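You operate a simulated robot arm through the tools that you are given. There is no shell and no other tool. Be economical: measure what you need, move in short steps, check, and stop when the job is done.

You run a simulated two-armed robot. Do the job below in one go: nothing can be reset, and whatever is moved stays where it is left.

Task
Put the white foam block marked "H72" from the top of the wide table in the inside the teal drawer and the white foam block that says "H75" on the wooden counter before the rolls. Fetch the green heel block and set it on the code card. Press the green vacuum button three times. Do these in any order. Set down upright: green heel block.

Only the result counts: the job must be done as asked and must still hold three seconds after the hand-in. Knocking over, shifting, dropping, spilling or breaking anything else fails it.

Robot
Two 7-joint arms with two-finger grippers on one trunk, on a base that drives. Base frame: it is fixed to the floor where the robot stands at the start and does not move with it; the origin is under the middle of the robot, x ahead of it, y to its left, z up; the surface under the hand at the start is at about z = 800. Readings come in mm, degrees, newtons and seconds.
The left shoulder is at the start at [40, 170, 1148], the right one opposite. With the tool pointing down near the work surface each hand reaches from about 200 to 680 mm from the robot's upright axis, wherever it stands, measured 20 degrees to its own side. Places, roughly: code card [-1500, -750, 1250]; green vacuum button [4700, 1700, 800]; inside the teal drawer [400, -1200, 800]; wooden counter before the rolls (54x21 cm) [-60, -3820, 900]. Payload 2.69 kg a hand.
The TCP of each hand is the grasp point between the finger pads, 20 mm short of the fingertips. In the tool frame z runs along the fingers and y along their closing line. The gripper opens to 100 mm. The gripper's body begins 63 mm behind the TCP.
Orientation is that of the tool frame in the base frame, as a unit quaternion [w, x, y, z]. With the fingers straight down and closing along the base's y, the tool's x points along the base's -x, its y along +y and its z along -z.

Tools
- The arms move only by the tool step_arm. It takes "left_plan", "right_plan" or both (then of equal length, played together; a hand with none holds still); each is a list of rows, each a list of 3 entries, a list of its own where there are three numbers: the shift along the tool's x, y, z in mm, then the turn, a rotation vector about the tool's x, y, z in degrees, then the opening, from 0 (shut) to 1 (fully open). In form: [[[tx, ty, tz], [wx, wy, wz], gripper], ...]. A call has 1 to 20 rows; each row is the pose to reach, as a shift and turn from the pose commanded when the call began, along the tool's axes at that moment. Each row takes 0.2 s and may step no farther than 50 mm and 8.6 degrees from the row before; otherwise, or with a gripper value out of range, the whole call is refused. Where a pose cannot be reached the arm comes as near as it can. A force on the tool above 40 N (or 10 N above the force at the start of the call, whichever is more), or a blocked arm, ends the call early, and 0.2 s more pass. The fingers move at their own pace (about 108 mm/s each) and stop on an object; they squeeze with about 31 N. The grip force told is the motor's: it shows also when the fingers shut on nothing. Time passes only in rows, and 0.2 s behind the last, so rows that repeat a pose let the fingers close. The reply holds the time, the measured pose of the TCP, the force on the tool along the base axes, the opening and the grip force, in the units named above and with some noise, with the torque about the TCP (base axes, N m) and any sound that the robot's microphone picked up, and new pictures: "show" is both (left out), scene, wrist or none (wrist: the cameras of the hands that moved).
- Cameras (640 x 400 px; columns grow to the right, rows downward): "scene" is now at [180.3, -5.8, 1088.1]; the picture's right is [-0.07, -1.00, 0.00], its down [-0.11, 0.01, -0.99] and it looks along [0.99, -0.07, -0.11] (base axes); focal length 214 px, centre (320, 200). "left" rides on the left gripper at [70, 19, -99] in its tool frame; the picture's right is [-0.26, 0.97, 0.00], its down [-0.75, -0.20, -0.63] and it looks along [-0.61, -0.16, 0.78] (tool axes); focal length 230 px, centre (320, 200). "right" rides on the right gripper at [70, -19, -99] in its tool frame; the picture's right is [0.26, 0.97, 0.00], its down [-0.75, 0.20, -0.63] and it looks along [-0.61, 0.16, 0.78] (tool axes); focal length 230 px, centre (320, 200). There is no depth. A picture from a camera that has moved, and an enlarged one, comes with that camera's place and axes in the base frame and with its lens.
- slide_trunk(by): slides the trunk up (or, below 0, down) by that many mm; the arms and the scene camera ride with it, the base frame stays. It gives what a move gives, with no picture.
- roll_base(legs): drives the robot by 1 to 6 legs, each [ahead, turn to the left] in mm and degrees, along the robot's own axes; the way and the turn of a leg run together, so that a leg with both is an arc; at most 1500 mm and 180 degrees a leg. The arms and the cameras ride along, it lands a little off, and it stops where it bumps. It gives what a move gives, and a new picture of the scene camera.
- head_to(pan, tilt): turns the head with the scene camera to pan (to the left, within 60 degrees either way) and tilt (down, from -29 to 69), counted from straight ahead of the robot. It gives what a move gives, and a new picture of the scene camera.
- close_up(camera, box): a new picture of the part [left, top, right, bottom] of that camera's present view, enlarged. No time passes.
- close_job(): hands the job in; it is judged then, once.

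Work in short steps. Places have to be worked out from the pictures, the camera data and where the tool is seen: move nearer, look again, correct. Check each grasp and each placing, and mend what went wrong. You have 165 turns and 260 pictures in all, those below and enlarged ones among them. Open the grippers and draw the arms clear of the work before you hand the job in, unless the task says otherwise; then end with one line.

The tools are called after "Call:" as a command line: name --argument value ..., lists and objects as JSON in quotes. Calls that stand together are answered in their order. step_arm: Moves the arms, as the interface text tells. Its arguments: {"type":"object","properties":{"left_plan":{"type":"array"},"right_plan":{"type":"array"},"show":{"type":"string","enum":["both","scene","wrist","none"]}},"required":[]} The other tools are called the same way: slide_trunk (by) slides the trunk up or down; roll_base (legs) drives the base; head_to (pan, tilt) turns the head that bears the scene camera; close_up (camera, box) takes an enlarged picture of a part of a camera's view; close_job () hands the job in.

At the start:

```text
time_s: 0.0
left_ee_pos: [513.3, 245.2, 1159.7]
left_ee_rot: [-0.001, 0.002, 1.0, 0.0]
left_ft_force: [-0.1, -0.1, 0.8]
left_moment: [0.04, 0.0, 0.0]
left_width: 100.0
left_grasp_force: 0.0
right_ee_pos: [336.1, -139.7, 1124.5]
right_ee_rot: [-0.009, 0.002, 1.0, 0.0]
right_ft_force: [0.1, -1.5, -0.9]
right_moment: [0.01, 0.02, -0.01]
right_width: 99.9
right_grasp_force: 0.0
trunk travel left (down, up): [-375.0, 315.0]
robot x, y, heading: [-1.8, 3.8, -0.2]
head pan, tilt: [-3.9, 5.2]
```

scene: 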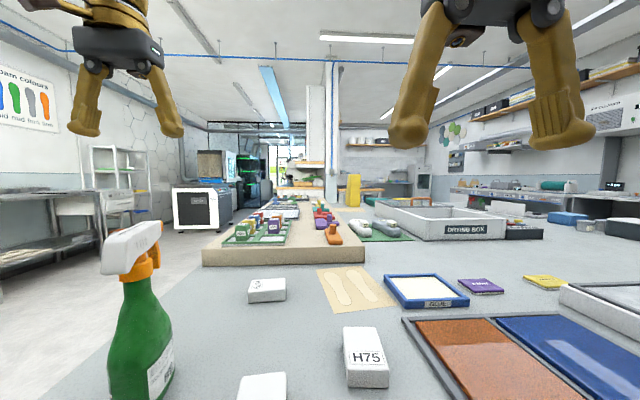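
right: 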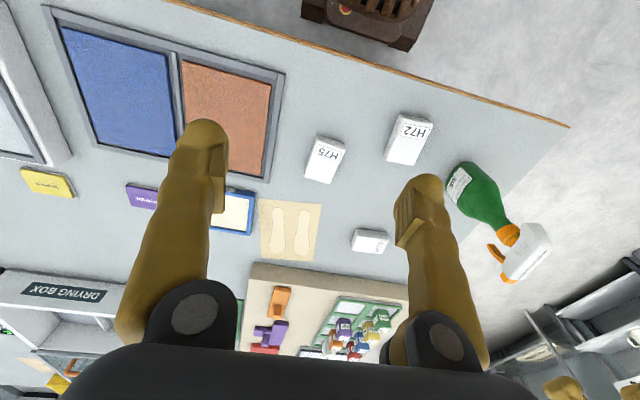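
left: 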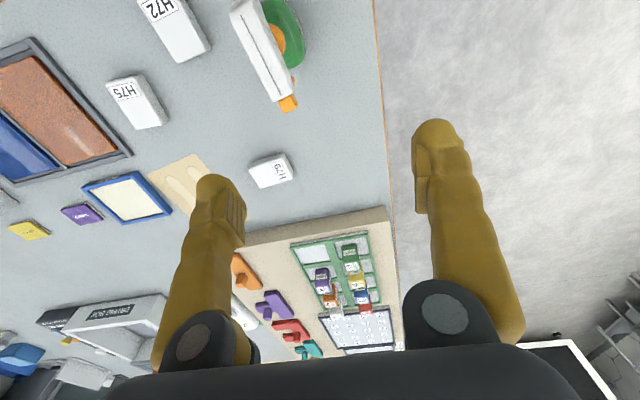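

The table shows blocks H72, H75 and a third one, and a tray with coloured heel blocks. I'll enlarge the views to read labels and find the green heel block.

Call:
close_up --camera "scene" --box '[200, 130, 440, 280]'

Call:
head_to --pan 0 --tilt 50

```text
2.67 times, centred on (320, 205) of scene
camera zoom: at [180.3, -5.8, 1088.1], right [-0.07, -1.0, 0.0], down [-0.11, 0.01, -0.99], along [0.99, -0.07, -0.11], focal length 572 px, centre (320, 187)
```

zoom: 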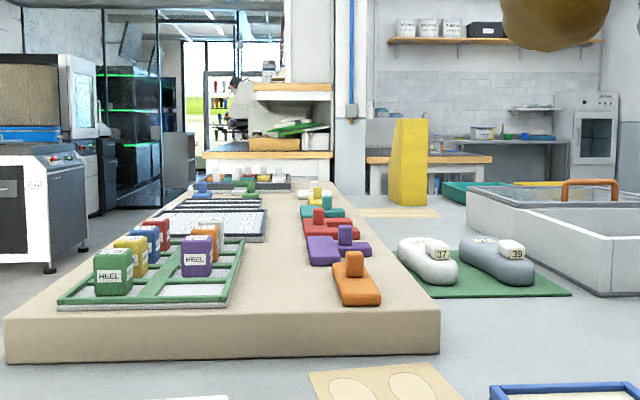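

```text
time_s: 1.1
left_ee_pos: [495.5, 244.6, 1167.1]
left_ee_rot: [0.007, 0.001, 1.0, 0.0]
left_ft_force: [0.6, -0.2, 1.0]
left_moment: [0.01, 0.0, 0.02]
left_width: 100.1
left_grasp_force: 0.2
right_ee_pos: [316.9, -139.9, 1112.9]
right_ee_rot: [-0.03, 0.001, 1.0, 0.0]
right_ft_force: [0.0, 0.2, -1.1]
right_moment: [-0.01, 0.03, -0.02]
right_width: 100.0
right_grasp_force: 0.1
trunk travel left (down, up): [-375.0, 315.0]
robot x, y, heading: [5.1, 0.2, 0.0]
head pan, tilt: [0.0, 50.0]
camera scene: at [164.1, 0.3, 1018.8], right [0.0, -1.0, 0.0], down [-0.78, 0.0, -0.63], along [0.63, 0.0, -0.78], focal length 214 px, centre (320, 200)
```

scene: 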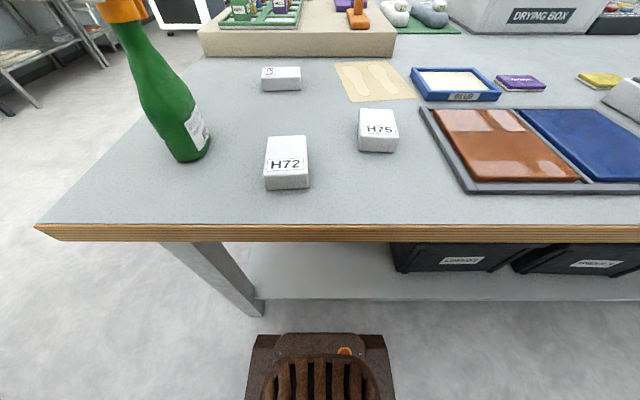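

H72 seems about (375, 42) and H75 about (447, -87), table edge near x=288. I bring the left hand over H72 and look with the wrist camera.

Call:
step_arm --left_plan '[[[20, -34, 25], [0, 0, 0], 1], [[40, -68, 50], [0, 0, 0], 1], [[60, -102, 75], [0, 0, 0], 1], [[80, -136, 100], [0, 0, 0], 1], [[100, -170, 125], [0, 0, 0], 1], [[120, -203, 150], [0, 0, 0], 1], [[120, -203, 150], [0, 0, 0], 1]]' --show "both"

```text
time_s: 2.7
left_ee_pos: [375.9, 41.7, 1015.7]
left_ee_rot: [0.008, 0.001, 1.0, 0.0]
left_ft_force: [-0.3, 0.1, -0.2]
left_moment: [-0.03, 0.0, 0.02]
left_width: 100.0
left_grasp_force: 0.0
right_ee_pos: [317.6, -141.1, 1112.7]
right_ee_rot: [-0.031, 0.002, 1.0, -0.001]
right_ft_force: [-0.5, 0.4, -0.4]
right_moment: [-0.02, 0.02, 0.02]
right_width: 100.0
right_grasp_force: 0.1
trunk travel left (down, up): [-375.0, 315.0]
robot x, y, heading: [-1.9, 1.0, -0.2]
head pan, tilt: [0.0, 50.0]
camera scene: at [164.4, 0.7, 1018.7], right [0.0, -1.0, 0.0], down [-0.78, 0.0, -0.63], along [0.63, 0.0, -0.78], focal length 214 px, centre (320, 200)
camera left: at [304.0, 62.7, 1113.3], right [0.26, 0.97, 0.0], down [0.74, -0.2, 0.64], along [0.62, -0.16, -0.77], focal length 230 px, centre (320, 200)
```

scene: 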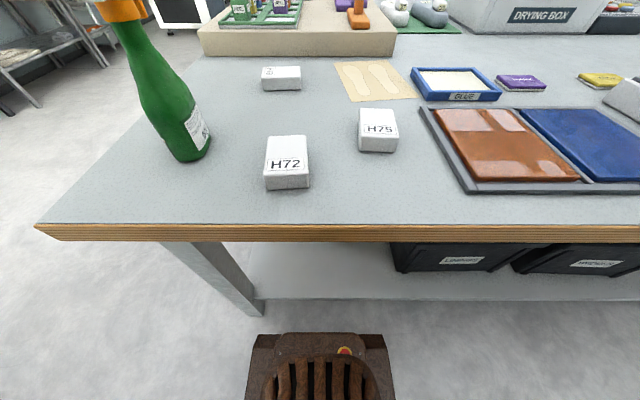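
left: 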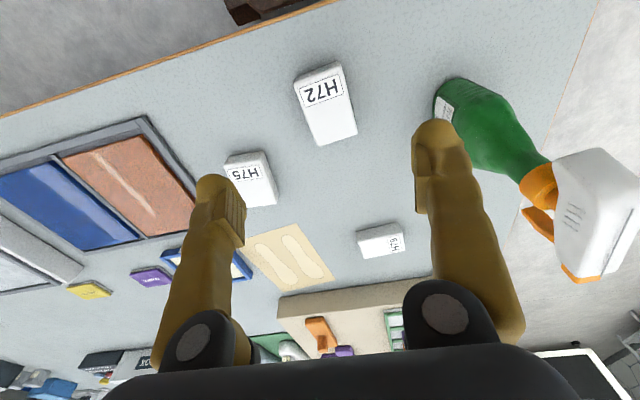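

H72's top face centers around (393, 47), 56 mm wide, 86 mm long, yawed about +6°. I descend part of the way and look.

Call:
step_arm --left_plan '[[[-8, 3, 40], [0, 0, -3], 1], [[-17, 5, 80], [0, 0, -6], 1], [[-17, 5, 110], [0, 0, -6], 1], [[-17, 5, 110], [0, 0, -6], 1]]' --show "both"

```text
time_s: 3.7
left_ee_pos: [404.1, 46.2, 921.1]
left_ee_rot: [0.02, -0.059, 0.998, -0.016]
left_ft_force: [-0.5, 0.6, 0.0]
left_moment: [-0.01, -0.01, -0.03]
left_width: 100.2
left_grasp_force: 0.1
right_ee_pos: [317.3, -140.0, 1113.9]
right_ee_rot: [-0.03, 0.002, 1.0, 0.0]
right_ft_force: [-1.1, 0.5, 0.3]
right_moment: [-0.02, 0.01, 0.01]
right_width: 100.1
right_grasp_force: 0.0
trunk travel left (down, up): [-375.0, 315.0]
robot x, y, heading: [-1.3, 0.8, 0.1]
head pan, tilt: [0.0, 50.0]
camera scene: at [164.2, 0.3, 1018.8], right [0.0, -1.0, 0.0], down [-0.78, 0.0, -0.63], along [0.63, 0.0, -0.78], focal length 214 px, centre (320, 200)
camera left: at [328.8, 60.3, 1016.9], right [0.14, 0.99, -0.02], down [0.74, -0.09, 0.66], along [0.65, -0.11, -0.75], focal length 230 px, centre (320, 200)
```

scene: 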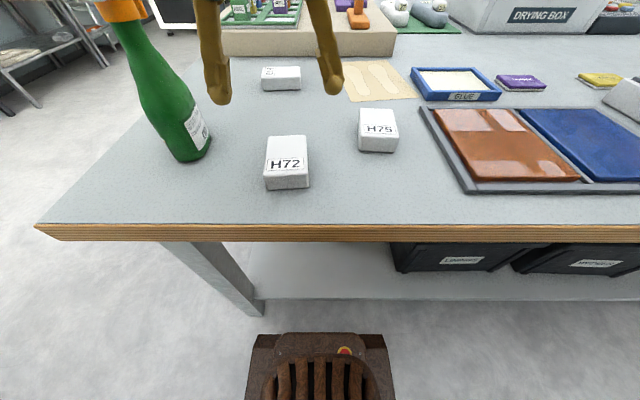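
left: 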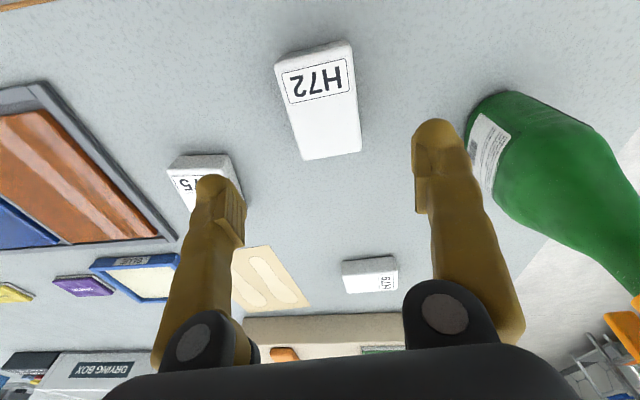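

The measured center stays (396, 48), yaw 4°. I go down to grasp height with the fingers straddling the block.

Call:
step_arm --left_plan '[[[-3, 1, 30], [0, 0, 2], 1], [[-3, 1, 55], [0, 0, 2], 1], [[-3, 1, 75], [0, 0, 2], 1], [[-3, 1, 80], [0, 0, 2], 1], [[-3, 1, 80], [0, 0, 2], 1]]' --show "both"

```text
time_s: 4.9
left_ee_pos: [413.7, 56.8, 838.1]
left_ee_rot: [0.007, -0.071, 0.997, -0.03]
left_ft_force: [-0.6, 0.4, -0.1]
left_moment: [-0.02, -0.01, 0.01]
left_width: 100.2
left_grasp_force: 0.0
right_ee_pos: [317.9, -139.4, 1113.0]
right_ee_rot: [-0.03, 0.001, 1.0, -0.001]
right_ft_force: [-1.0, 0.0, -1.2]
right_moment: [-0.02, 0.0, 0.01]
right_width: 99.9
right_grasp_force: 0.0
trunk travel left (down, up): [-375.0, 315.0]
robot x, y, heading: [-2.1, 1.1, -0.1]
head pan, tilt: [0.0, 50.0]
camera scene: at [164.5, 0.4, 1018.7], right [0.0, -1.0, 0.0], down [-0.78, 0.0, -0.63], along [0.63, 0.0, -0.78], focal length 214 px, centre (320, 200)
camera left: at [340.4, 72.3, 935.7], right [0.12, 0.99, -0.06], down [0.76, -0.05, 0.65], along [0.64, -0.12, -0.76], focal length 230 px, centre (320, 200)
```

scene: 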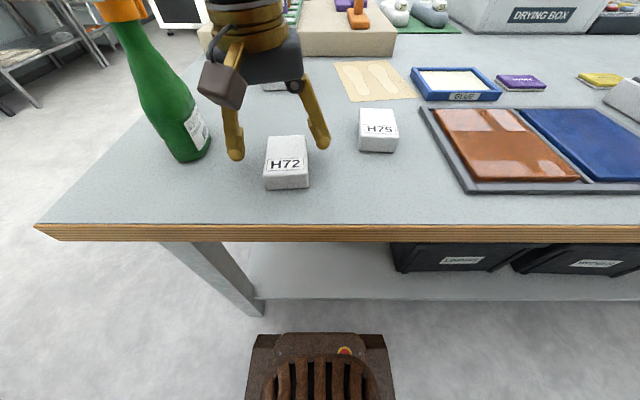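
left: 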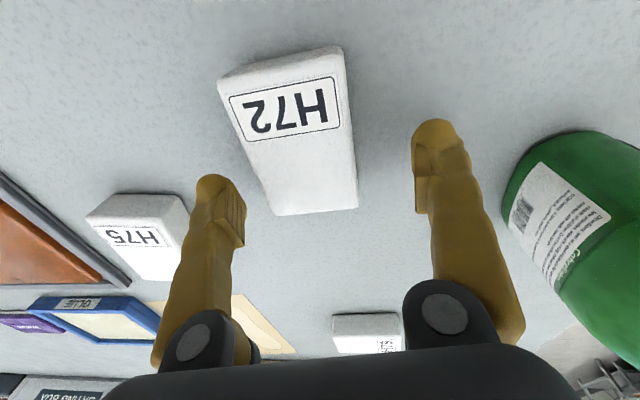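

The left arm stalls short (413, 57, 838) because the block is too near the midline. I raise the hand and turn the base right so H72 lies on its own side.

Call:
step_arm --left_plan '[[[0, 0, -45], [0, 0, 0], 1], [[0, 0, -90], [0, 0, 0], 1], [[0, 0, -130], [0, 0, 0], 1]]' --show "none"

Call:
roll_base --legs '[[0, -16]]'

```text
time_s: 5.7
left_ee_pos: [396.8, 48.1, 957.4]
left_ee_rot: [0.007, -0.03, 1.0, 0.0]
left_ft_force: [0.7, -0.2, -0.6]
left_moment: [0.0, 0.02, 0.0]
left_width: 100.2
left_grasp_force: 0.1
right_ee_pos: [317.4, -140.0, 1111.4]
right_ee_rot: [-0.03, 0.001, 1.0, 0.0]
right_ft_force: [-0.4, 0.9, 0.6]
right_moment: [-0.02, -0.01, -0.03]
right_width: 100.2
right_grasp_force: 0.1
trunk travel left (down, up): [-375.0, 315.0]
robot x, y, heading: [-2.4, -2.8, -0.1]
head pan, tilt: [0.0, 50.0]
```

```text
time_s: 7.1
left_ee_pos: [394.5, -63.1, 957.2]
left_ee_rot: [0.008, 0.107, 0.994, -0.001]
left_ft_force: [-0.3, -1.0, 0.0]
left_moment: [0.01, -0.02, 0.01]
left_width: 99.8
left_grasp_force: 0.0
right_ee_pos: [266.6, -223.2, 1124.9]
right_ee_rot: [-0.008, 0.142, 0.99, 0.001]
right_ft_force: [-0.4, -0.2, -0.2]
right_moment: [0.0, 0.02, -0.02]
right_width: 100.0
right_grasp_force: 0.0
trunk travel left (down, up): [-375.0, 315.0]
robot x, y, heading: [-2.1, -0.8, -16.2]
head pan, tilt: [0.0, 50.0]
camera scene: at [157.9, -44.6, 1018.8], right [-0.28, -0.96, 0.0], down [-0.75, 0.22, -0.63], along [0.61, -0.17, -0.78], focal length 214 px, centre (320, 200)
```

scene: 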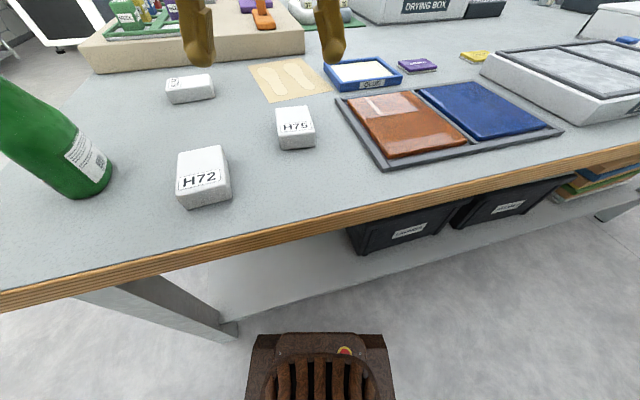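

I move the left hand back above H72 with a +16° yaw correction, then descend.

Call:
step_arm --left_plan '[[[7, 37, 15], [0, 0, -8], 1], [[14, 74, 30], [0, 0, -16], 1], [[21, 109, 45], [0, 0, -16], 1], [[21, 109, 80], [0, 0, -16], 1], [[21, 109, 80], [0, 0, -16], 1]]' --show "both"

```text
time_s: 8.3
left_ee_pos: [385.7, 52.1, 882.0]
left_ee_rot: [0.015, -0.033, 0.999, -0.004]
left_ft_force: [-0.4, 0.5, 0.3]
left_moment: [-0.02, 0.0, 0.01]
left_width: 100.1
left_grasp_force: 0.1
right_ee_pos: [247.6, -217.7, 1114.2]
right_ee_rot: [-0.029, 0.142, 0.989, 0.003]
right_ft_force: [1.1, 0.0, 0.1]
right_moment: [-0.03, 0.04, -0.02]
right_width: 100.0
right_grasp_force: 0.2
trunk travel left (down, up): [-375.0, 315.0]
robot x, y, heading: [-0.2, 1.5, -16.1]
head pan, tilt: [0.0, 50.0]
camera scene: at [158.0, -44.0, 1018.8], right [-0.28, -0.96, 0.0], down [-0.75, 0.22, -0.63], along [0.6, -0.17, -0.78], focal length 214 px, centre (320, 200)
camera left: at [311.8, 68.0, 978.1], right [0.2, 0.98, 0.0], down [0.74, -0.15, 0.65], along [0.64, -0.13, -0.76], focal length 230 px, centre (320, 200)
```

scene: 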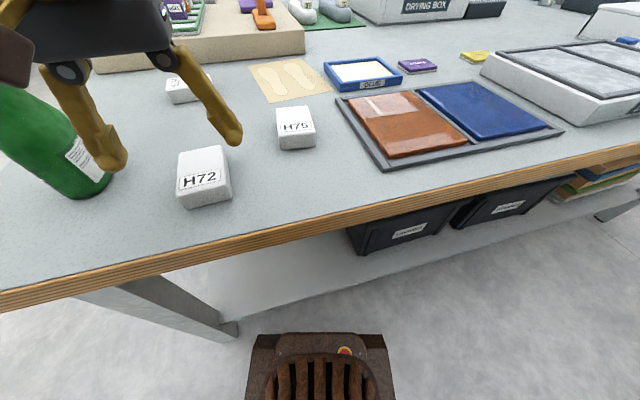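
left: 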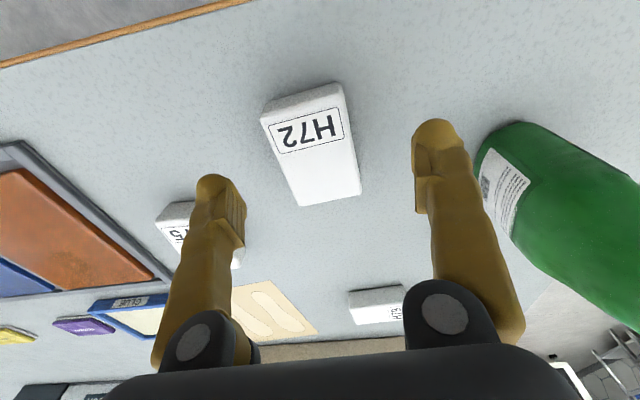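

Center re-measured at (391, 49); hand tracks well now. Descend to z≈823 and close.

Call:
step_arm --left_plan '[[[-5, -2, 30], [0, 0, 0], 1], [[-5, -2, 50], [0, 0, 0], 1], [[-5, -2, 58], [0, 0, 0], 1], [[-5, -2, 58], [0, 0, 0], 1]]' --show "wrist"

```text
time_s: 9.3
left_ee_pos: [391.7, 48.8, 825.0]
left_ee_rot: [0.016, -0.032, 0.999, -0.004]
left_ft_force: [0.3, 0.0, -0.3]
left_moment: [-0.02, -0.01, -0.02]
left_width: 99.7
left_grasp_force: 0.1
right_ee_pos: [249.9, -217.4, 1114.6]
right_ee_rot: [-0.029, 0.142, 0.989, 0.004]
right_ft_force: [-1.4, -0.8, -0.1]
right_moment: [-0.04, 0.05, 0.02]
right_width: 100.3
right_grasp_force: 0.1
trunk travel left (down, up): [-375.0, 315.0]
robot x, y, heading: [-1.9, 5.0, -16.1]
head pan, tilt: [0.0, 50.0]
camera left: at [318.4, 65.6, 921.0], right [0.2, 0.98, 0.0], down [0.74, -0.15, 0.65], along [0.64, -0.13, -0.76], focal length 230 px, centre (320, 200)
```

left: 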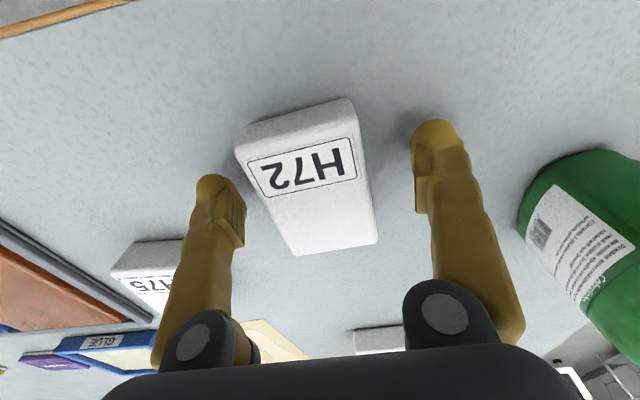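

Fingers straddle the block; close and lift a little.

Call:
step_arm --left_plan '[[[0, 0, 0], [0, 0, 0], 0], [[0, 0, 0], [0, 0, 0], 0], [[0, 0, 0], [0, 0, 0], 0], [[0, 0, -30], [0, 0, 0], 0], [[0, 0, -75], [0, 0, 0], 0], [[0, 0, -120], [0, 0, 0], 0], [[0, 0, -160], [0, 0, 0], 0]]' --show "wrist"

```text
time_s: 10.9
left_ee_pos: [387.8, 51.0, 984.1]
left_ee_rot: [0.015, -0.032, 0.999, -0.004]
left_ft_force: [0.6, -0.6, 0.0]
left_moment: [-0.01, -0.02, -0.01]
left_width: 56.2
left_grasp_force: 31.2
right_ee_pos: [247.5, -216.9, 1115.4]
right_ee_rot: [-0.03, 0.141, 0.99, 0.003]
right_ft_force: [1.0, 0.5, 0.5]
right_moment: [0.02, -0.01, -0.01]
right_width: 99.7
right_grasp_force: 0.0
trunk travel left (down, up): [-375.0, 315.0]
robot x, y, heading: [3.1, -2.0, -15.9]
head pan, tilt: [0.0, 50.0]
camera left: at [312.9, 67.4, 1082.1], right [0.2, 0.98, 0.0], down [0.74, -0.15, 0.65], along [0.64, -0.13, -0.76], focal length 230 px, centre (320, 200)
```

left: 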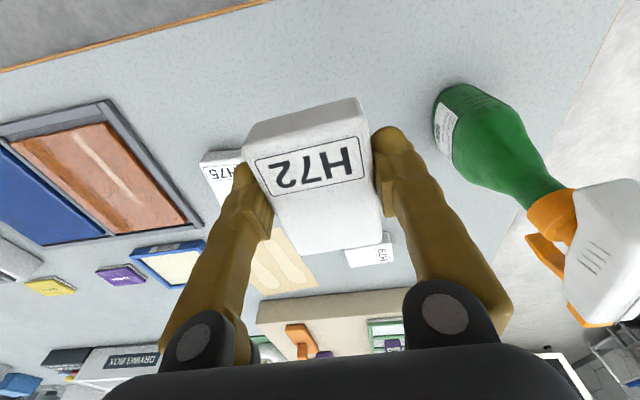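

H72 is held (56 mm). I raise it above the bottle height, then turn the base left so H75 lies on the right hand's side.

Call:
step_arm --left_plan '[[[0, 0, -48], [0, 0, 0], 0], [[0, 0, -96], [0, 0, 0], 0], [[0, 0, -140], [0, 0, 0], 0], [[0, 0, -140], [0, 0, 0], 0]]' --show "none"

Call:
roll_base --legs '[[0, 24]]'

```text
time_s: 11.9
left_ee_pos: [383.5, 51.8, 1117.6]
left_ee_rot: [0.005, -0.032, 0.999, 0.0]
left_ft_force: [-0.3, 0.2, -0.1]
left_moment: [0.0, 0.03, -0.03]
left_width: 56.3
left_grasp_force: 31.1
right_ee_pos: [249.6, -218.3, 1113.2]
right_ee_rot: [-0.03, 0.142, 0.989, 0.004]
right_ft_force: [-0.1, 0.0, 1.0]
right_moment: [0.02, -0.01, -0.02]
right_width: 100.1
right_grasp_force: 0.1
trunk travel left (down, up): [-375.0, 315.0]
robot x, y, heading: [-0.8, -1.1, -16.1]
head pan, tilt: [0.0, 50.0]
```

```text
time_s: 13.5
left_ee_pos: [328.2, 204.8, 1118.0]
left_ee_rot: [0.005, -0.24, 0.971, 0.001]
left_ft_force: [-0.4, 0.4, -0.5]
left_moment: [0.0, 0.01, -0.02]
left_width: 56.0
left_grasp_force: 31.6
right_ee_pos: [318.7, -98.4, 1124.9]
right_ee_rot: [-0.008, -0.068, 0.998, -0.002]
right_ft_force: [1.0, -0.7, -0.6]
right_moment: [-0.01, 0.0, -0.03]
right_width: 100.0
right_grasp_force: 0.1
trunk travel left (down, up): [-375.0, 315.0]
robot x, y, heading: [-0.6, 0.1, 7.8]
head pan, tilt: [0.0, 50.0]
camera scene: at [163.2, 22.7, 1018.7], right [0.14, -0.99, 0.0], down [-0.77, -0.11, -0.63], along [0.62, 0.09, -0.78], focal length 214 px, centre (320, 200)
```

scene: 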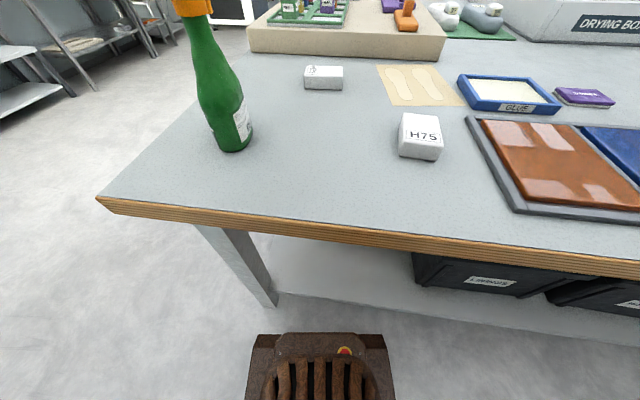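

H75 at about (476, -92), yaw ≈ -8°. I move the right hand over it.

Call:
step_arm --right_plan '[[[-31, -3, 30], [0, 0, 4], 1], [[-62, -6, 60], [0, 0, 8], 1], [[-93, -9, 90], [0, 0, 12], 1], [[-124, -12, 120], [0, 0, 16], 1], [[-155, -15, 160], [0, 0, 16], 1], [[-155, -15, 200], [0, 0, 16], 1], [[-155, -15, 200], [0, 0, 16], 1]]' --show "both"

```text
refused: row 5 steps farther than a row can; nothing moved
```

Row 5 was just over the step limit; I split it.

Call:
step_arm --right_plan '[[[-31, -3, 30], [0, 0, 4], 1], [[-62, -6, 60], [0, 0, 8], 1], [[-93, -9, 90], [0, 0, 12], 1], [[-124, -12, 120], [0, 0, 16], 1], [[-155, -15, 155], [0, 0, 16], 1], [[-155, -15, 200], [0, 0, 16], 1], [[-155, -15, 200], [0, 0, 16], 1]]' --show "both"

```text
time_s: 15.1
left_ee_pos: [309.8, 201.3, 1104.8]
left_ee_rot: [-0.018, -0.24, 0.971, 0.003]
left_ft_force: [0.3, -0.1, 0.3]
left_moment: [-0.04, -0.01, 0.03]
left_width: 56.1
left_grasp_force: 31.0
right_ee_pos: [456.7, -93.6, 929.6]
right_ee_rot: [-0.001, 0.072, 0.997, 0.0]
right_ft_force: [0.5, 0.7, 0.0]
right_moment: [0.03, -0.03, 0.0]
right_width: 99.7
right_grasp_force: 0.0
trunk travel left (down, up): [-375.0, 315.0]
robot x, y, heading: [2.8, 2.3, 8.2]
head pan, tilt: [0.0, 50.0]
camera scene: at [163.3, 22.6, 1018.8], right [0.14, -0.99, 0.0], down [-0.77, -0.11, -0.63], along [0.62, 0.09, -0.78], focal length 214 px, centre (320, 200)
camera right: at [384.8, -102.5, 1028.4], right [-0.12, 0.99, 0.0], down [0.77, 0.09, 0.63], along [0.63, 0.07, -0.78], focal length 230 px, centre (320, 200)
```

scene: 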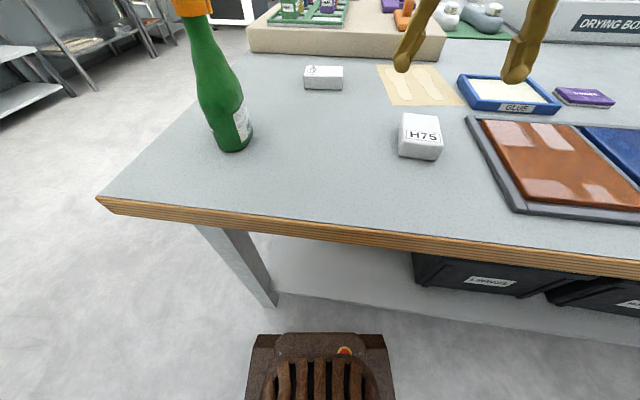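
right: 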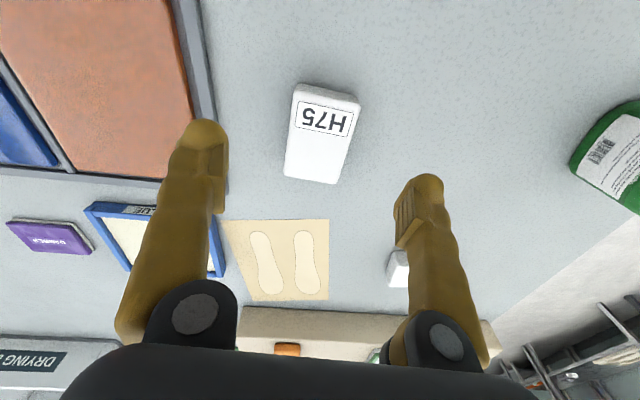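

H75 center at (477, -93), yaw ≈ -5°. I correct and go down to a hover.

Call:
step_arm --right_plan '[[[-20, 3, 40], [0, 0, -3], 1], [[-20, 3, 60], [0, 0, -3], 1], [[-20, 3, 60], [0, 0, -3], 1]]' --show "wrist"

```text
time_s: 15.9
left_ee_pos: [310.6, 202.3, 1104.5]
left_ee_rot: [-0.018, -0.241, 0.97, 0.003]
left_ft_force: [0.1, -0.4, 0.0]
left_moment: [-0.02, 0.01, 0.0]
left_width: 56.2
left_grasp_force: 30.8
right_ee_pos: [477.3, -93.8, 869.7]
right_ee_rot: [-0.001, 0.045, 0.999, -0.001]
right_ft_force: [-0.2, 0.1, -0.3]
right_moment: [-0.01, -0.02, 0.01]
right_width: 100.2
right_grasp_force: 0.0
trunk travel left (down, up): [-375.0, 315.0]
robot x, y, heading: [-3.0, 0.7, 7.9]
head pan, tilt: [0.0, 50.0]
camera right: at [405.3, -105.8, 968.4], right [-0.17, 0.99, 0.0], down [0.77, 0.13, 0.63], along [0.62, 0.11, -0.78], focal length 230 px, centre (320, 200)
```

right: 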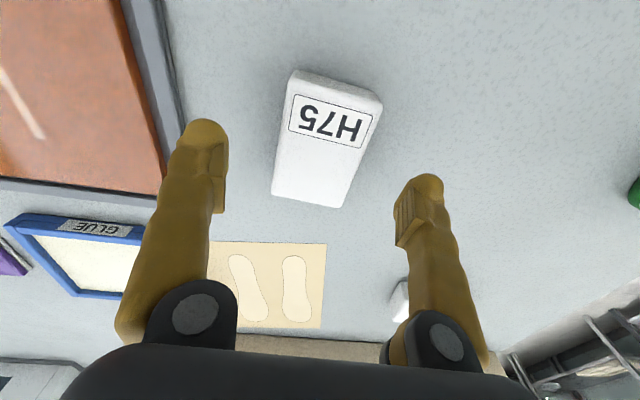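

Aligned; descend to z≈824, close, and lift.

Call:
step_arm --right_plan '[[[0, 0, 25], [0, 0, 0], 1], [[0, 0, 42], [0, 0, 0], 1], [[0, 0, 46], [0, 0, 0], 1], [[0, 0, 46], [0, 0, 0], 1], [[0, 0, 46], [0, 0, 0], 0], [[0, 0, 46], [0, 0, 0], 0], [[0, 0, 46], [0, 0, 0], 0], [[0, 0, 20], [0, 0, 0], 0], [[0, 0, -25], [0, 0, 0], 0], [[0, 0, -70], [0, 0, 0], 0], [[0, 0, -115], [0, 0, 0], 0]]' --show "wrist"

Call:
head_to --pan -60 --tilt 25

```text
time_s: 18.3
left_ee_pos: [308.6, 202.4, 1104.5]
left_ee_rot: [-0.017, -0.24, 0.971, 0.003]
left_ft_force: [-0.3, 0.0, 0.1]
left_moment: [0.0, 0.0, -0.02]
left_width: 56.2
left_grasp_force: 30.6
right_ee_pos: [475.4, -94.8, 985.1]
right_ee_rot: [-0.001, 0.046, 0.999, -0.001]
right_ft_force: [0.2, -1.0, 0.1]
right_moment: [0.04, -0.01, -0.01]
right_width: 55.9
right_grasp_force: 31.2
trunk travel left (down, up): [-375.0, 315.0]
robot x, y, heading: [1.7, -0.6, 7.8]
head pan, tilt: [0.0, 50.0]
camera right: at [403.8, -105.9, 1084.5], right [-0.17, 0.99, 0.0], down [0.77, 0.13, 0.63], along [0.62, 0.11, -0.78], focal length 230 px, centre (320, 200)
```

right: 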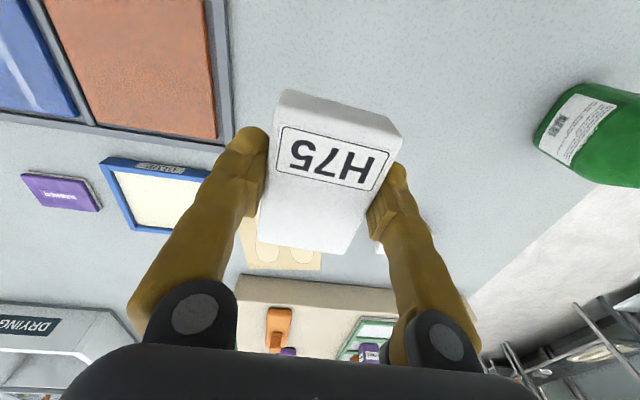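

```text
time_s: 19.6
left_ee_pos: [309.4, 203.1, 1104.9]
left_ee_rot: [-0.018, -0.24, 0.971, 0.003]
left_ft_force: [0.5, -1.0, -1.0]
left_moment: [0.0, 0.03, -0.01]
left_width: 56.3
left_grasp_force: 30.8
right_ee_pos: [475.3, -95.1, 984.5]
right_ee_rot: [0.0, 0.045, 0.999, -0.001]
right_ft_force: [0.4, -0.4, -0.5]
right_moment: [0.03, -0.02, 0.01]
right_width: 56.1
right_grasp_force: 30.9
trunk travel left (down, up): [-375.0, 315.0]
robot x, y, heading: [3.8, 0.7, 7.5]
head pan, tilt: [-60.0, 25.0]
camera scene: at [144.6, -60.4, 1056.7], right [-0.79, -0.62, 0.01], down [-0.28, 0.33, -0.9], along [0.55, -0.72, -0.43], focal length 214 px, centre (320, 200)
```

scene: 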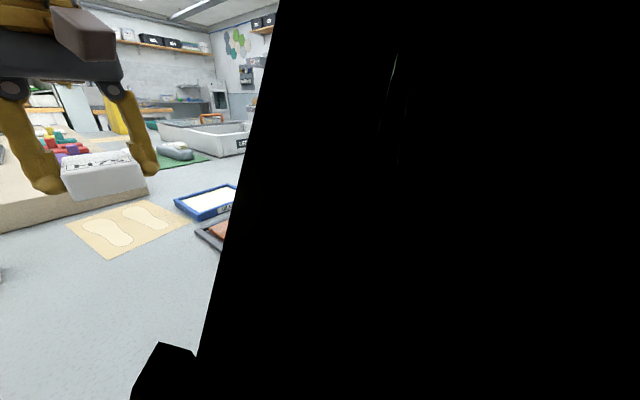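

Both blocks are held. I retract the right hand to a carrying pose, then back away from the table and look around.

Call:
step_arm --right_plan '[[[0, 0, -40], [0, 0, 0], 0], [[30, -15, -75], [0, 0, 0], 0], [[65, -30, -100], [0, 0, 0], 0], [[100, -50, -120], [0, 0, 0], 0], [[144, -73, -120], [0, 0, 0], 0], [[144, -73, -120], [0, 0, 0], 0]]' --show "none"

Call:
head_to --pan 0 --tilt 20

Call:
roll_base --legs '[[-350, -8], [0, -50]]'

```text
time_s: 21.0
left_ee_pos: [310.2, 202.4, 1104.3]
left_ee_rot: [-0.017, -0.24, 0.971, 0.003]
left_ft_force: [0.5, 0.4, -0.2]
left_moment: [0.02, 0.0, 0.0]
left_width: 56.3
left_grasp_force: 30.9
right_ee_pos: [327.6, -155.3, 1099.6]
right_ee_rot: [-0.008, 0.045, 0.999, -0.003]
right_ft_force: [1.5, 0.4, -1.1]
right_moment: [0.01, 0.02, -0.02]
right_width: 56.1
right_grasp_force: 30.8
trunk travel left (down, up): [-375.0, 315.0]
robot x, y, heading: [-1.1, 4.7, 7.8]
head pan, tilt: [-60.0, 25.0]
```

```text
time_s: 22.3
left_ee_pos: [310.6, 202.5, 1103.7]
left_ee_rot: [-0.018, -0.24, 0.971, 0.003]
left_ft_force: [0.4, 0.2, -0.4]
left_moment: [-0.01, 0.0, -0.02]
left_width: 56.2
left_grasp_force: 30.9
right_ee_pos: [326.4, -155.9, 1100.0]
right_ee_rot: [-0.01, 0.045, 0.999, -0.003]
right_ft_force: [0.0, 0.4, -0.7]
right_moment: [0.01, 0.0, -0.01]
right_width: 56.3
right_grasp_force: 31.0
trunk travel left (down, up): [-375.0, 315.0]
robot x, y, heading: [-1.8, 0.1, 7.9]
head pan, tilt: [0.0, 20.0]
camera scene: at [180.2, 24.9, 1064.0], right [0.14, -0.99, 0.0], down [-0.35, -0.05, -0.93], along [0.92, 0.13, -0.36], focal length 214 px, centre (320, 200)
```

scene: 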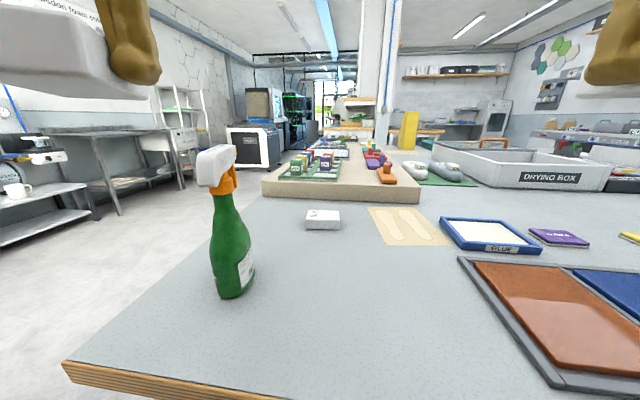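

```text
time_s: 23.3
left_ee_pos: [280.3, 193.3, 1120.2]
left_ee_rot: [0.011, -0.232, 0.973, -0.001]
left_ft_force: [0.0, 0.2, -0.5]
left_moment: [0.0, -0.09, 0.0]
left_width: 56.1
left_grasp_force: 30.7
right_ee_pos: [290.5, -164.9, 1106.4]
right_ee_rot: [0.004, 0.051, 0.999, -0.001]
right_ft_force: [-0.5, -0.6, -0.3]
right_moment: [0.01, -0.05, 0.01]
right_width: 56.2
right_grasp_force: 30.8
trunk travel left (down, up): [-375.0, 315.0]
robot x, y, heading: [-33.0, -3.2, 7.3]
head pan, tilt: [0.0, 20.0]
stopped in leg 1: the robot was blocked; the commanded pose is now the measured one
camera scene: at [126.2, 15.9, 1067.5], right [0.13, -0.99, 0.0], down [-0.34, -0.04, -0.94], along [0.93, 0.12, -0.34], focal length 214 px, centre (320, 200)
```

scene: 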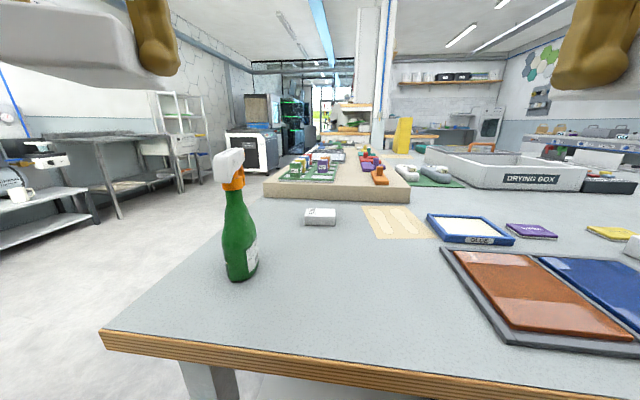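

Something is right behind me. I turn right in place to look.

Call:
roll_base --legs '[[0, -60]]'

Call:
roll_base --legs '[[0, -40]]'

```text
time_s: 26.4
left_ee_pos: [291.4, -172.7, 1119.0]
left_ee_rot: [0.005, 0.289, 0.957, -0.002]
left_ft_force: [-0.1, -1.1, -1.0]
left_moment: [0.0, 0.02, 0.01]
left_width: 56.1
left_grasp_force: 30.8
right_ee_pos: [-14.4, -358.6, 1103.4]
right_ee_rot: [-0.002, 0.547, 0.837, -0.001]
right_ft_force: [0.8, -0.1, -1.5]
right_moment: [-0.01, 0.01, 0.0]
right_width: 56.0
right_grasp_force: 30.6
trunk travel left (down, up): [-375.0, 315.0]
robot x, y, heading: [-25.2, -5.9, -53.3]
head pan, tilt: [0.0, 20.0]
camera scene: at [82.8, -146.4, 1064.0], right [-0.8, -0.6, 0.0], down [-0.22, 0.29, -0.93], along [0.56, -0.75, -0.36], focal length 214 px, centre (320, 200)
```

scene: 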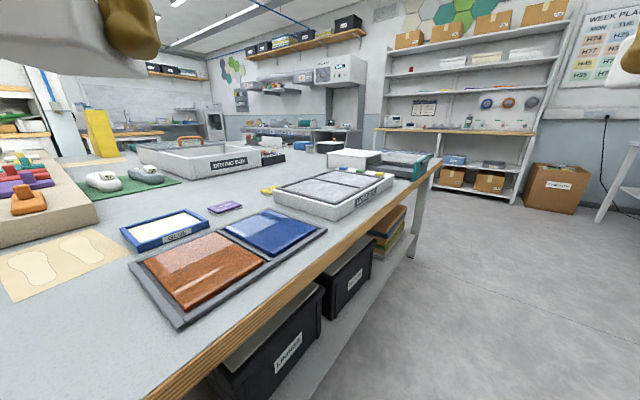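

```text
time_s: 28.8
left_ee_pos: [105.3, -320.2, 1117.8]
left_ee_rot: [0.005, 0.603, 0.798, -0.004]
left_ft_force: [-0.2, -0.1, -1.2]
left_moment: [-0.02, 0.03, 0.03]
left_width: 56.0
left_grasp_force: 31.0
right_ee_pos: [-248.8, -263.3, 1104.2]
right_ee_rot: [-0.002, 0.803, 0.596, -0.001]
right_ft_force: [-0.1, -0.3, 0.1]
right_moment: [-0.03, -0.04, 0.01]
right_width: 56.3
right_grasp_force: 30.9
trunk travel left (down, up): [-375.0, 315.0]
robot x, y, heading: [-24.5, -1.8, -93.6]
head pan, tilt: [0.0, 20.0]
camera scene: at [-35.3, -182.7, 1064.0], right [-1.0, 0.06, 0.0], down [0.02, 0.36, -0.93], along [-0.06, -0.93, -0.36], focal length 214 px, centre (320, 200)
```

scene: 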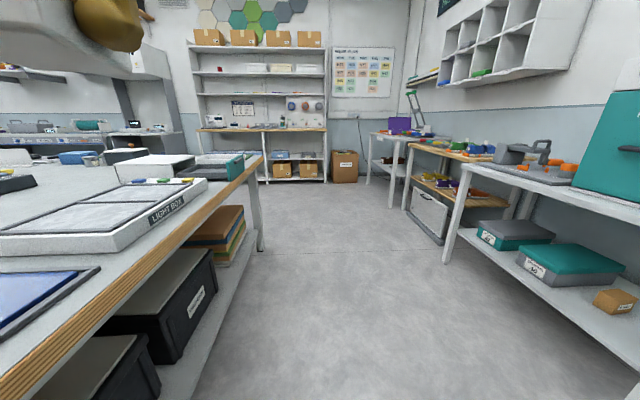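

The teal drawer looks to be the small teal pull-out at the table's near edge around (400, -1200). I drive down the lane and turn to face it.

Call:
roll_base --legs '[[500, 4], [500, 0]]'

```text
time_s: 34.3
left_ee_pos: [122.6, -1299.4, 1121.0]
left_ee_rot: [0.006, 0.573, 0.82, -0.006]
left_ft_force: [0.1, 0.3, -0.3]
left_moment: [0.01, 0.01, -0.01]
left_width: 56.1
left_grasp_force: 31.3
right_ee_pos: [-233.6, -1269.1, 1105.6]
right_ee_rot: [0.0, 0.78, 0.625, -0.002]
right_ft_force: [0.1, 0.7, -0.2]
right_moment: [0.01, 0.01, -0.04]
right_width: 56.4
right_grasp_force: 30.9
trunk travel left (down, up): [-375.0, 315.0]
robot x, y, heading: [-28.6, -1008.7, -89.3]
head pan, tilt: [0.0, 20.0]
camera scene: at [-28.0, -1190.5, 1063.9], right [-1.0, -0.01, 0.0], down [0.0, 0.36, -0.93], along [0.01, -0.93, -0.36], focal length 214 px, centre (320, 200)
```

scene: 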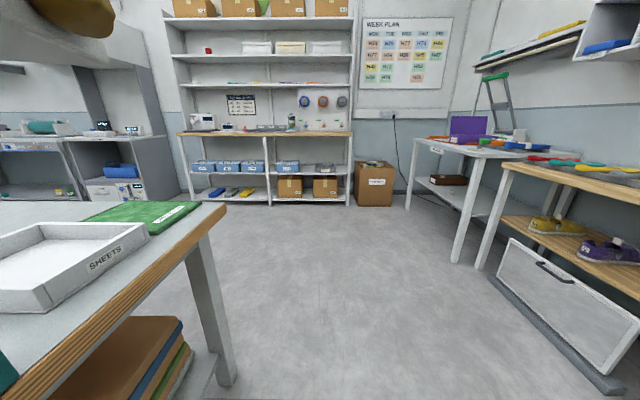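

I turn left 45° so the drawer is about 20° to the left hand's side, and tilt the head down.

Call:
roll_base --legs '[[0, 45]]'

Call:
head_to --pan 15 --tilt 45

```text
time_s: 36.8
left_ee_pos: [271.8, -1092.5, 1121.8]
left_ee_rot: [0.011, 0.212, 0.977, -0.005]
left_ft_force: [-0.6, 0.3, 0.3]
left_moment: [0.0, -0.01, 0.01]
left_width: 56.3
left_grasp_force: 31.4
right_ee_pos: [-1.5, -1324.3, 1107.9]
right_ee_rot: [0.004, 0.479, 0.878, -0.002]
right_ft_force: [-0.6, 0.4, -0.1]
right_moment: [-0.01, -0.03, -0.02]
right_width: 56.4
right_grasp_force: 31.4
trunk travel left (down, up): [-375.0, 315.0]
robot x, y, heading: [-33.9, -1010.4, -43.7]
head pan, tilt: [0.0, 20.0]
camera scene: at [98.6, -1135.9, 1064.1], right [-0.69, -0.72, 0.0], down [-0.26, 0.25, -0.93], along [0.67, -0.65, -0.36], focal length 214 px, centre (320, 200)
```

scene: 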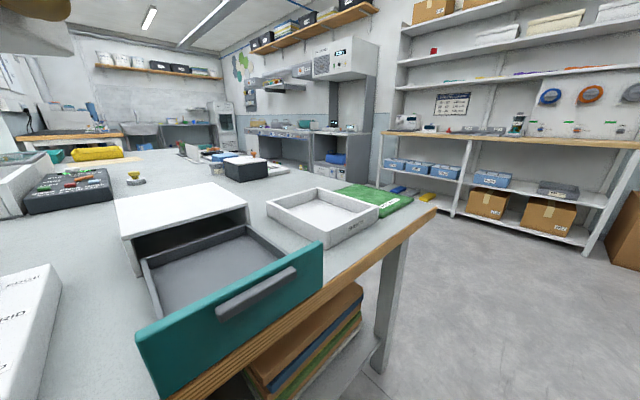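

```text
time_s: 37.7
left_ee_pos: [257.2, -1078.6, 1114.0]
left_ee_rot: [-0.004, 0.213, 0.977, 0.007]
left_ft_force: [0.0, 0.0, 0.4]
left_moment: [0.02, 0.0, -0.05]
left_width: 56.2
left_grasp_force: 31.3
right_ee_pos: [-14.6, -1311.1, 1099.0]
right_ee_rot: [-0.014, 0.479, 0.878, 0.001]
right_ft_force: [-0.5, 0.2, -0.7]
right_moment: [0.0, -0.01, -0.02]
right_width: 56.1
right_grasp_force: 30.9
trunk travel left (down, up): [-375.0, 315.0]
robot x, y, heading: [-37.0, -1012.5, -44.2]
head pan, tilt: [15.0, 45.0]
camera scene: at [102.6, -1110.8, 1025.6], right [-0.48, -0.87, 0.0], down [-0.63, 0.35, -0.7], along [0.61, -0.33, -0.72], focal length 214 px, centre (320, 200)
```

scene: 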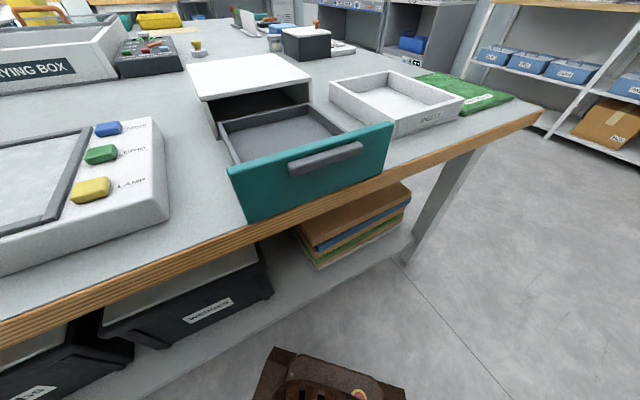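

The drawer opening spans about x 308–480, y -1120 to -1320, front panel top at z≈889. I bring H72 above its middle (392, -1218), yaw 0, still high.

Call:
step_arm --left_plan '[[[-36, -14, 0], [0, 0, -6], 0], [[-72, -28, 10], [0, 0, -12], 0], [[-108, -42, 30], [0, 0, -18], 0], [[-144, -56, 60], [0, 0, -24.6], 0], [[-178, -68, 90], [0, 0, -24.6], 0], [[-178, -68, 120], [0, 0, -24.6], 0], [[-178, -68, 120], [0, 0, -24.6], 0]]' --show "both"

```text
time_s: 39.3
left_ee_pos: [396.9, -1217.3, 1012.5]
left_ee_rot: [0.015, -0.001, 1.0, -0.011]
left_ft_force: [0.1, -0.5, -1.0]
left_moment: [0.01, 0.01, 0.0]
left_width: 56.1
left_grasp_force: 31.2
right_ee_pos: [-14.5, -1311.7, 1100.6]
right_ee_rot: [-0.014, 0.478, 0.878, 0.002]
right_ft_force: [-0.2, 0.2, -0.5]
right_moment: [0.03, 0.0, 0.0]
right_width: 56.3
right_grasp_force: 31.4
trunk travel left (down, up): [-375.0, 315.0]
robot x, y, heading: [-31.6, -1011.6, -44.0]
head pan, tilt: [15.0, 45.0]
camera scene: at [102.6, -1110.5, 1025.6], right [-0.48, -0.87, 0.0], down [-0.63, 0.35, -0.7], along [0.61, -0.33, -0.72], focal length 214 px, centre (320, 200)
camera left: at [323.4, -1195.5, 1109.2], right [0.26, 0.97, -0.01], down [0.73, -0.18, 0.66], along [0.63, -0.18, -0.75], focal length 230 px, centre (320, 200)
```

scene: 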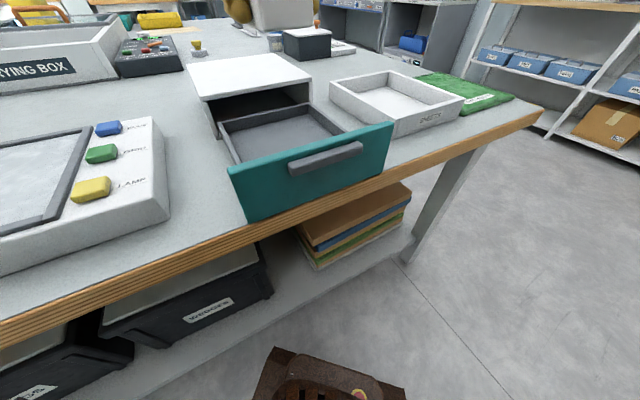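
left: 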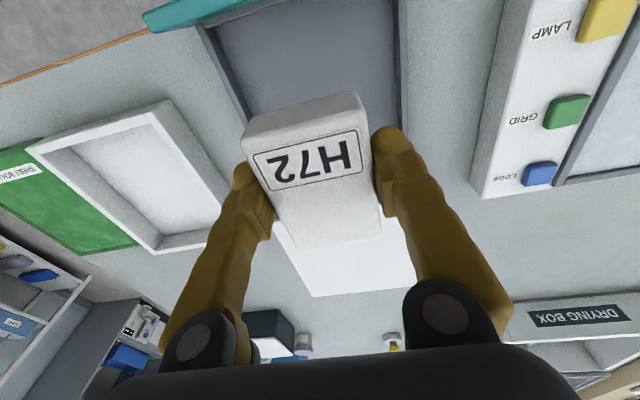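

Rails are at y ≈ -1140 and -1302, so the hand is centered. Lowering into the drawer gradually, watching force.

Call:
step_arm --left_plan '[[[0, -3, 40], [0, 0, 0], 0], [[0, -3, 80], [0, 0, 0], 0], [[0, -3, 120], [0, 0, 0], 0], [[0, -3, 145], [0, 0, 0], 0], [[0, -3, 155], [0, 0, 0], 0], [[0, -3, 155], [0, 0, 0], 0]]' --show "both"

```text
time_s: 40.7
left_ee_pos: [399.7, -1224.3, 858.6]
left_ee_rot: [0.015, -0.001, 1.0, -0.012]
left_ft_force: [0.2, 0.0, 0.4]
left_moment: [-0.02, 0.0, 0.04]
left_width: 56.4
left_grasp_force: 31.2
right_ee_pos: [-15.1, -1311.7, 1099.7]
right_ee_rot: [-0.013, 0.479, 0.878, 0.001]
right_ft_force: [0.4, 0.0, 0.3]
right_moment: [0.01, 0.01, 0.02]
right_width: 56.2
right_grasp_force: 31.4
trunk travel left (down, up): [-375.0, 315.0]
robot x, y, heading: [-32.6, -1009.5, -43.9]
head pan, tilt: [15.0, 45.0]
camera scene: at [102.4, -1110.4, 1025.6], right [-0.48, -0.87, 0.0], down [-0.63, 0.35, -0.7], along [0.61, -0.33, -0.72], focal length 214 px, centre (320, 200)
camera left: at [327.3, -1202.8, 954.3], right [0.26, 0.97, -0.01], down [0.73, -0.18, 0.66], along [0.63, -0.18, -0.75], focal length 230 px, centre (320, 200)
```

scene: 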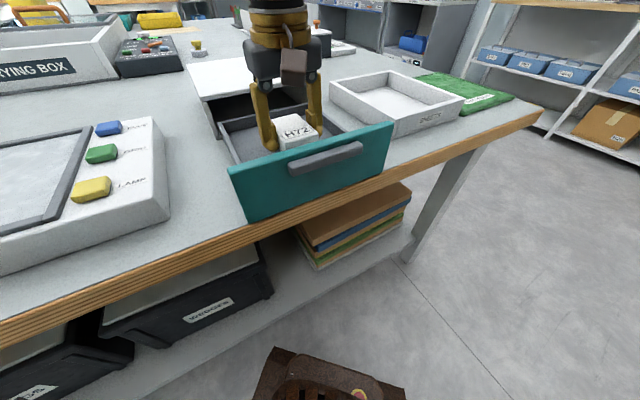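
left: 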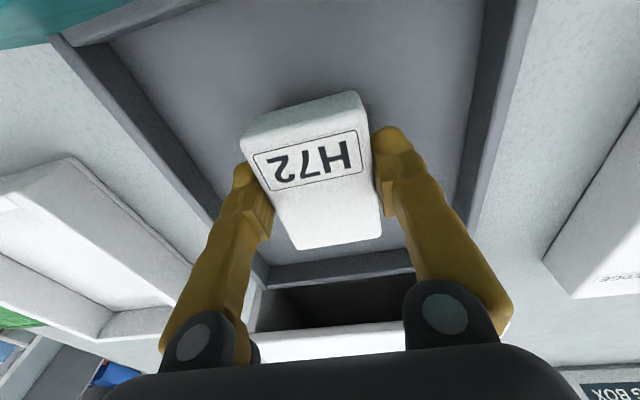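

The block is inside the drawer walls. Lower in small steps until contact.

Call:
step_arm --left_plan '[[[0, 0, 4], [0, 0, 0], 0], [[0, 0, 8], [0, 0, 0], 0], [[0, 0, 12], [0, 0, 0], 0], [[0, 0, 16], [0, 0, 0], 0], [[0, 0, 19], [0, 0, 0], 0], [[0, 0, 19], [0, 0, 0], 0]]' --show "none"

```text
time_s: 42.1
left_ee_pos: [400.9, -1224.8, 840.5]
left_ee_rot: [0.019, -0.001, 1.0, -0.014]
left_ft_force: [0.9, 0.5, 31.0]
left_moment: [0.16, -0.09, 0.03]
left_width: 56.4
left_grasp_force: 31.1
right_ee_pos: [-17.1, -1310.1, 1100.6]
right_ee_rot: [-0.012, 0.479, 0.878, 0.001]
right_ft_force: [-0.1, -1.2, -0.7]
right_moment: [0.0, 0.0, 0.0]
right_width: 56.0
right_grasp_force: 30.8
trunk travel left (down, up): [-375.0, 315.0]
robot x, y, heading: [-26.6, -1008.8, -44.2]
head pan, tilt: [15.0, 45.0]
```

Contact (31 N) at z≈840: block is on the drawer floor. Ease off, release, and lift out.

Call:
step_arm --left_plan '[[[0, 0, -2], [0, 0, 0], 0], [[0, 0, -2], [0, 0, 0], 0.85], [[0, 0, -2], [0, 0, 0], 0.85], [[0, 0, -2], [0, 0, 0], 0.85], [[0, 0, -40], [0, 0, 0], 0.85], [[0, 0, -85], [0, 0, 0], 0.85], [[0, 0, -130], [0, 0, 0], 0.85], [[0, 0, -175], [0, 0, 0], 0.85], [[0, 0, -220], [0, 0, 0], 0.85], [[0, 0, -260], [0, 0, 0], 0.85]]' --show "both"

```text
time_s: 44.3
left_ee_pos: [393.8, -1217.8, 1099.5]
left_ee_rot: [0.015, -0.002, 1.0, -0.011]
left_ft_force: [0.4, -0.6, 0.9]
left_moment: [-0.01, 0.0, -0.01]
left_width: 85.3
left_grasp_force: 0.0
right_ee_pos: [-15.9, -1310.9, 1099.2]
right_ee_rot: [-0.013, 0.479, 0.878, 0.002]
right_ft_force: [0.1, -0.8, -0.6]
right_moment: [0.02, 0.01, 0.0]
right_width: 56.3
right_grasp_force: 30.9
trunk travel left (down, up): [-375.0, 315.0]
robot x, y, heading: [-28.7, -1011.1, -44.0]
head pan, tilt: [15.0, 45.0]
camera scene: at [102.1, -1110.1, 1025.7], right [-0.48, -0.87, 0.0], down [-0.63, 0.35, -0.7], along [0.61, -0.33, -0.72], focal length 214 px, centre (320, 200)
camera left: at [320.8, -1196.0, 1196.6], right [0.26, 0.97, -0.01], down [0.73, -0.18, 0.66], along [0.63, -0.18, -0.75], focal length 230 px, centre (320, 200)
```

scene: 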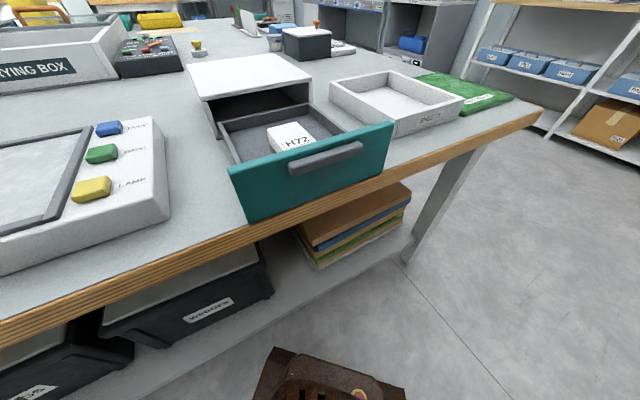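
left: 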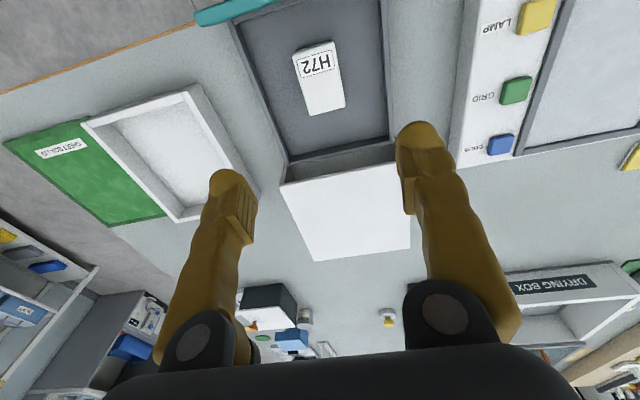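

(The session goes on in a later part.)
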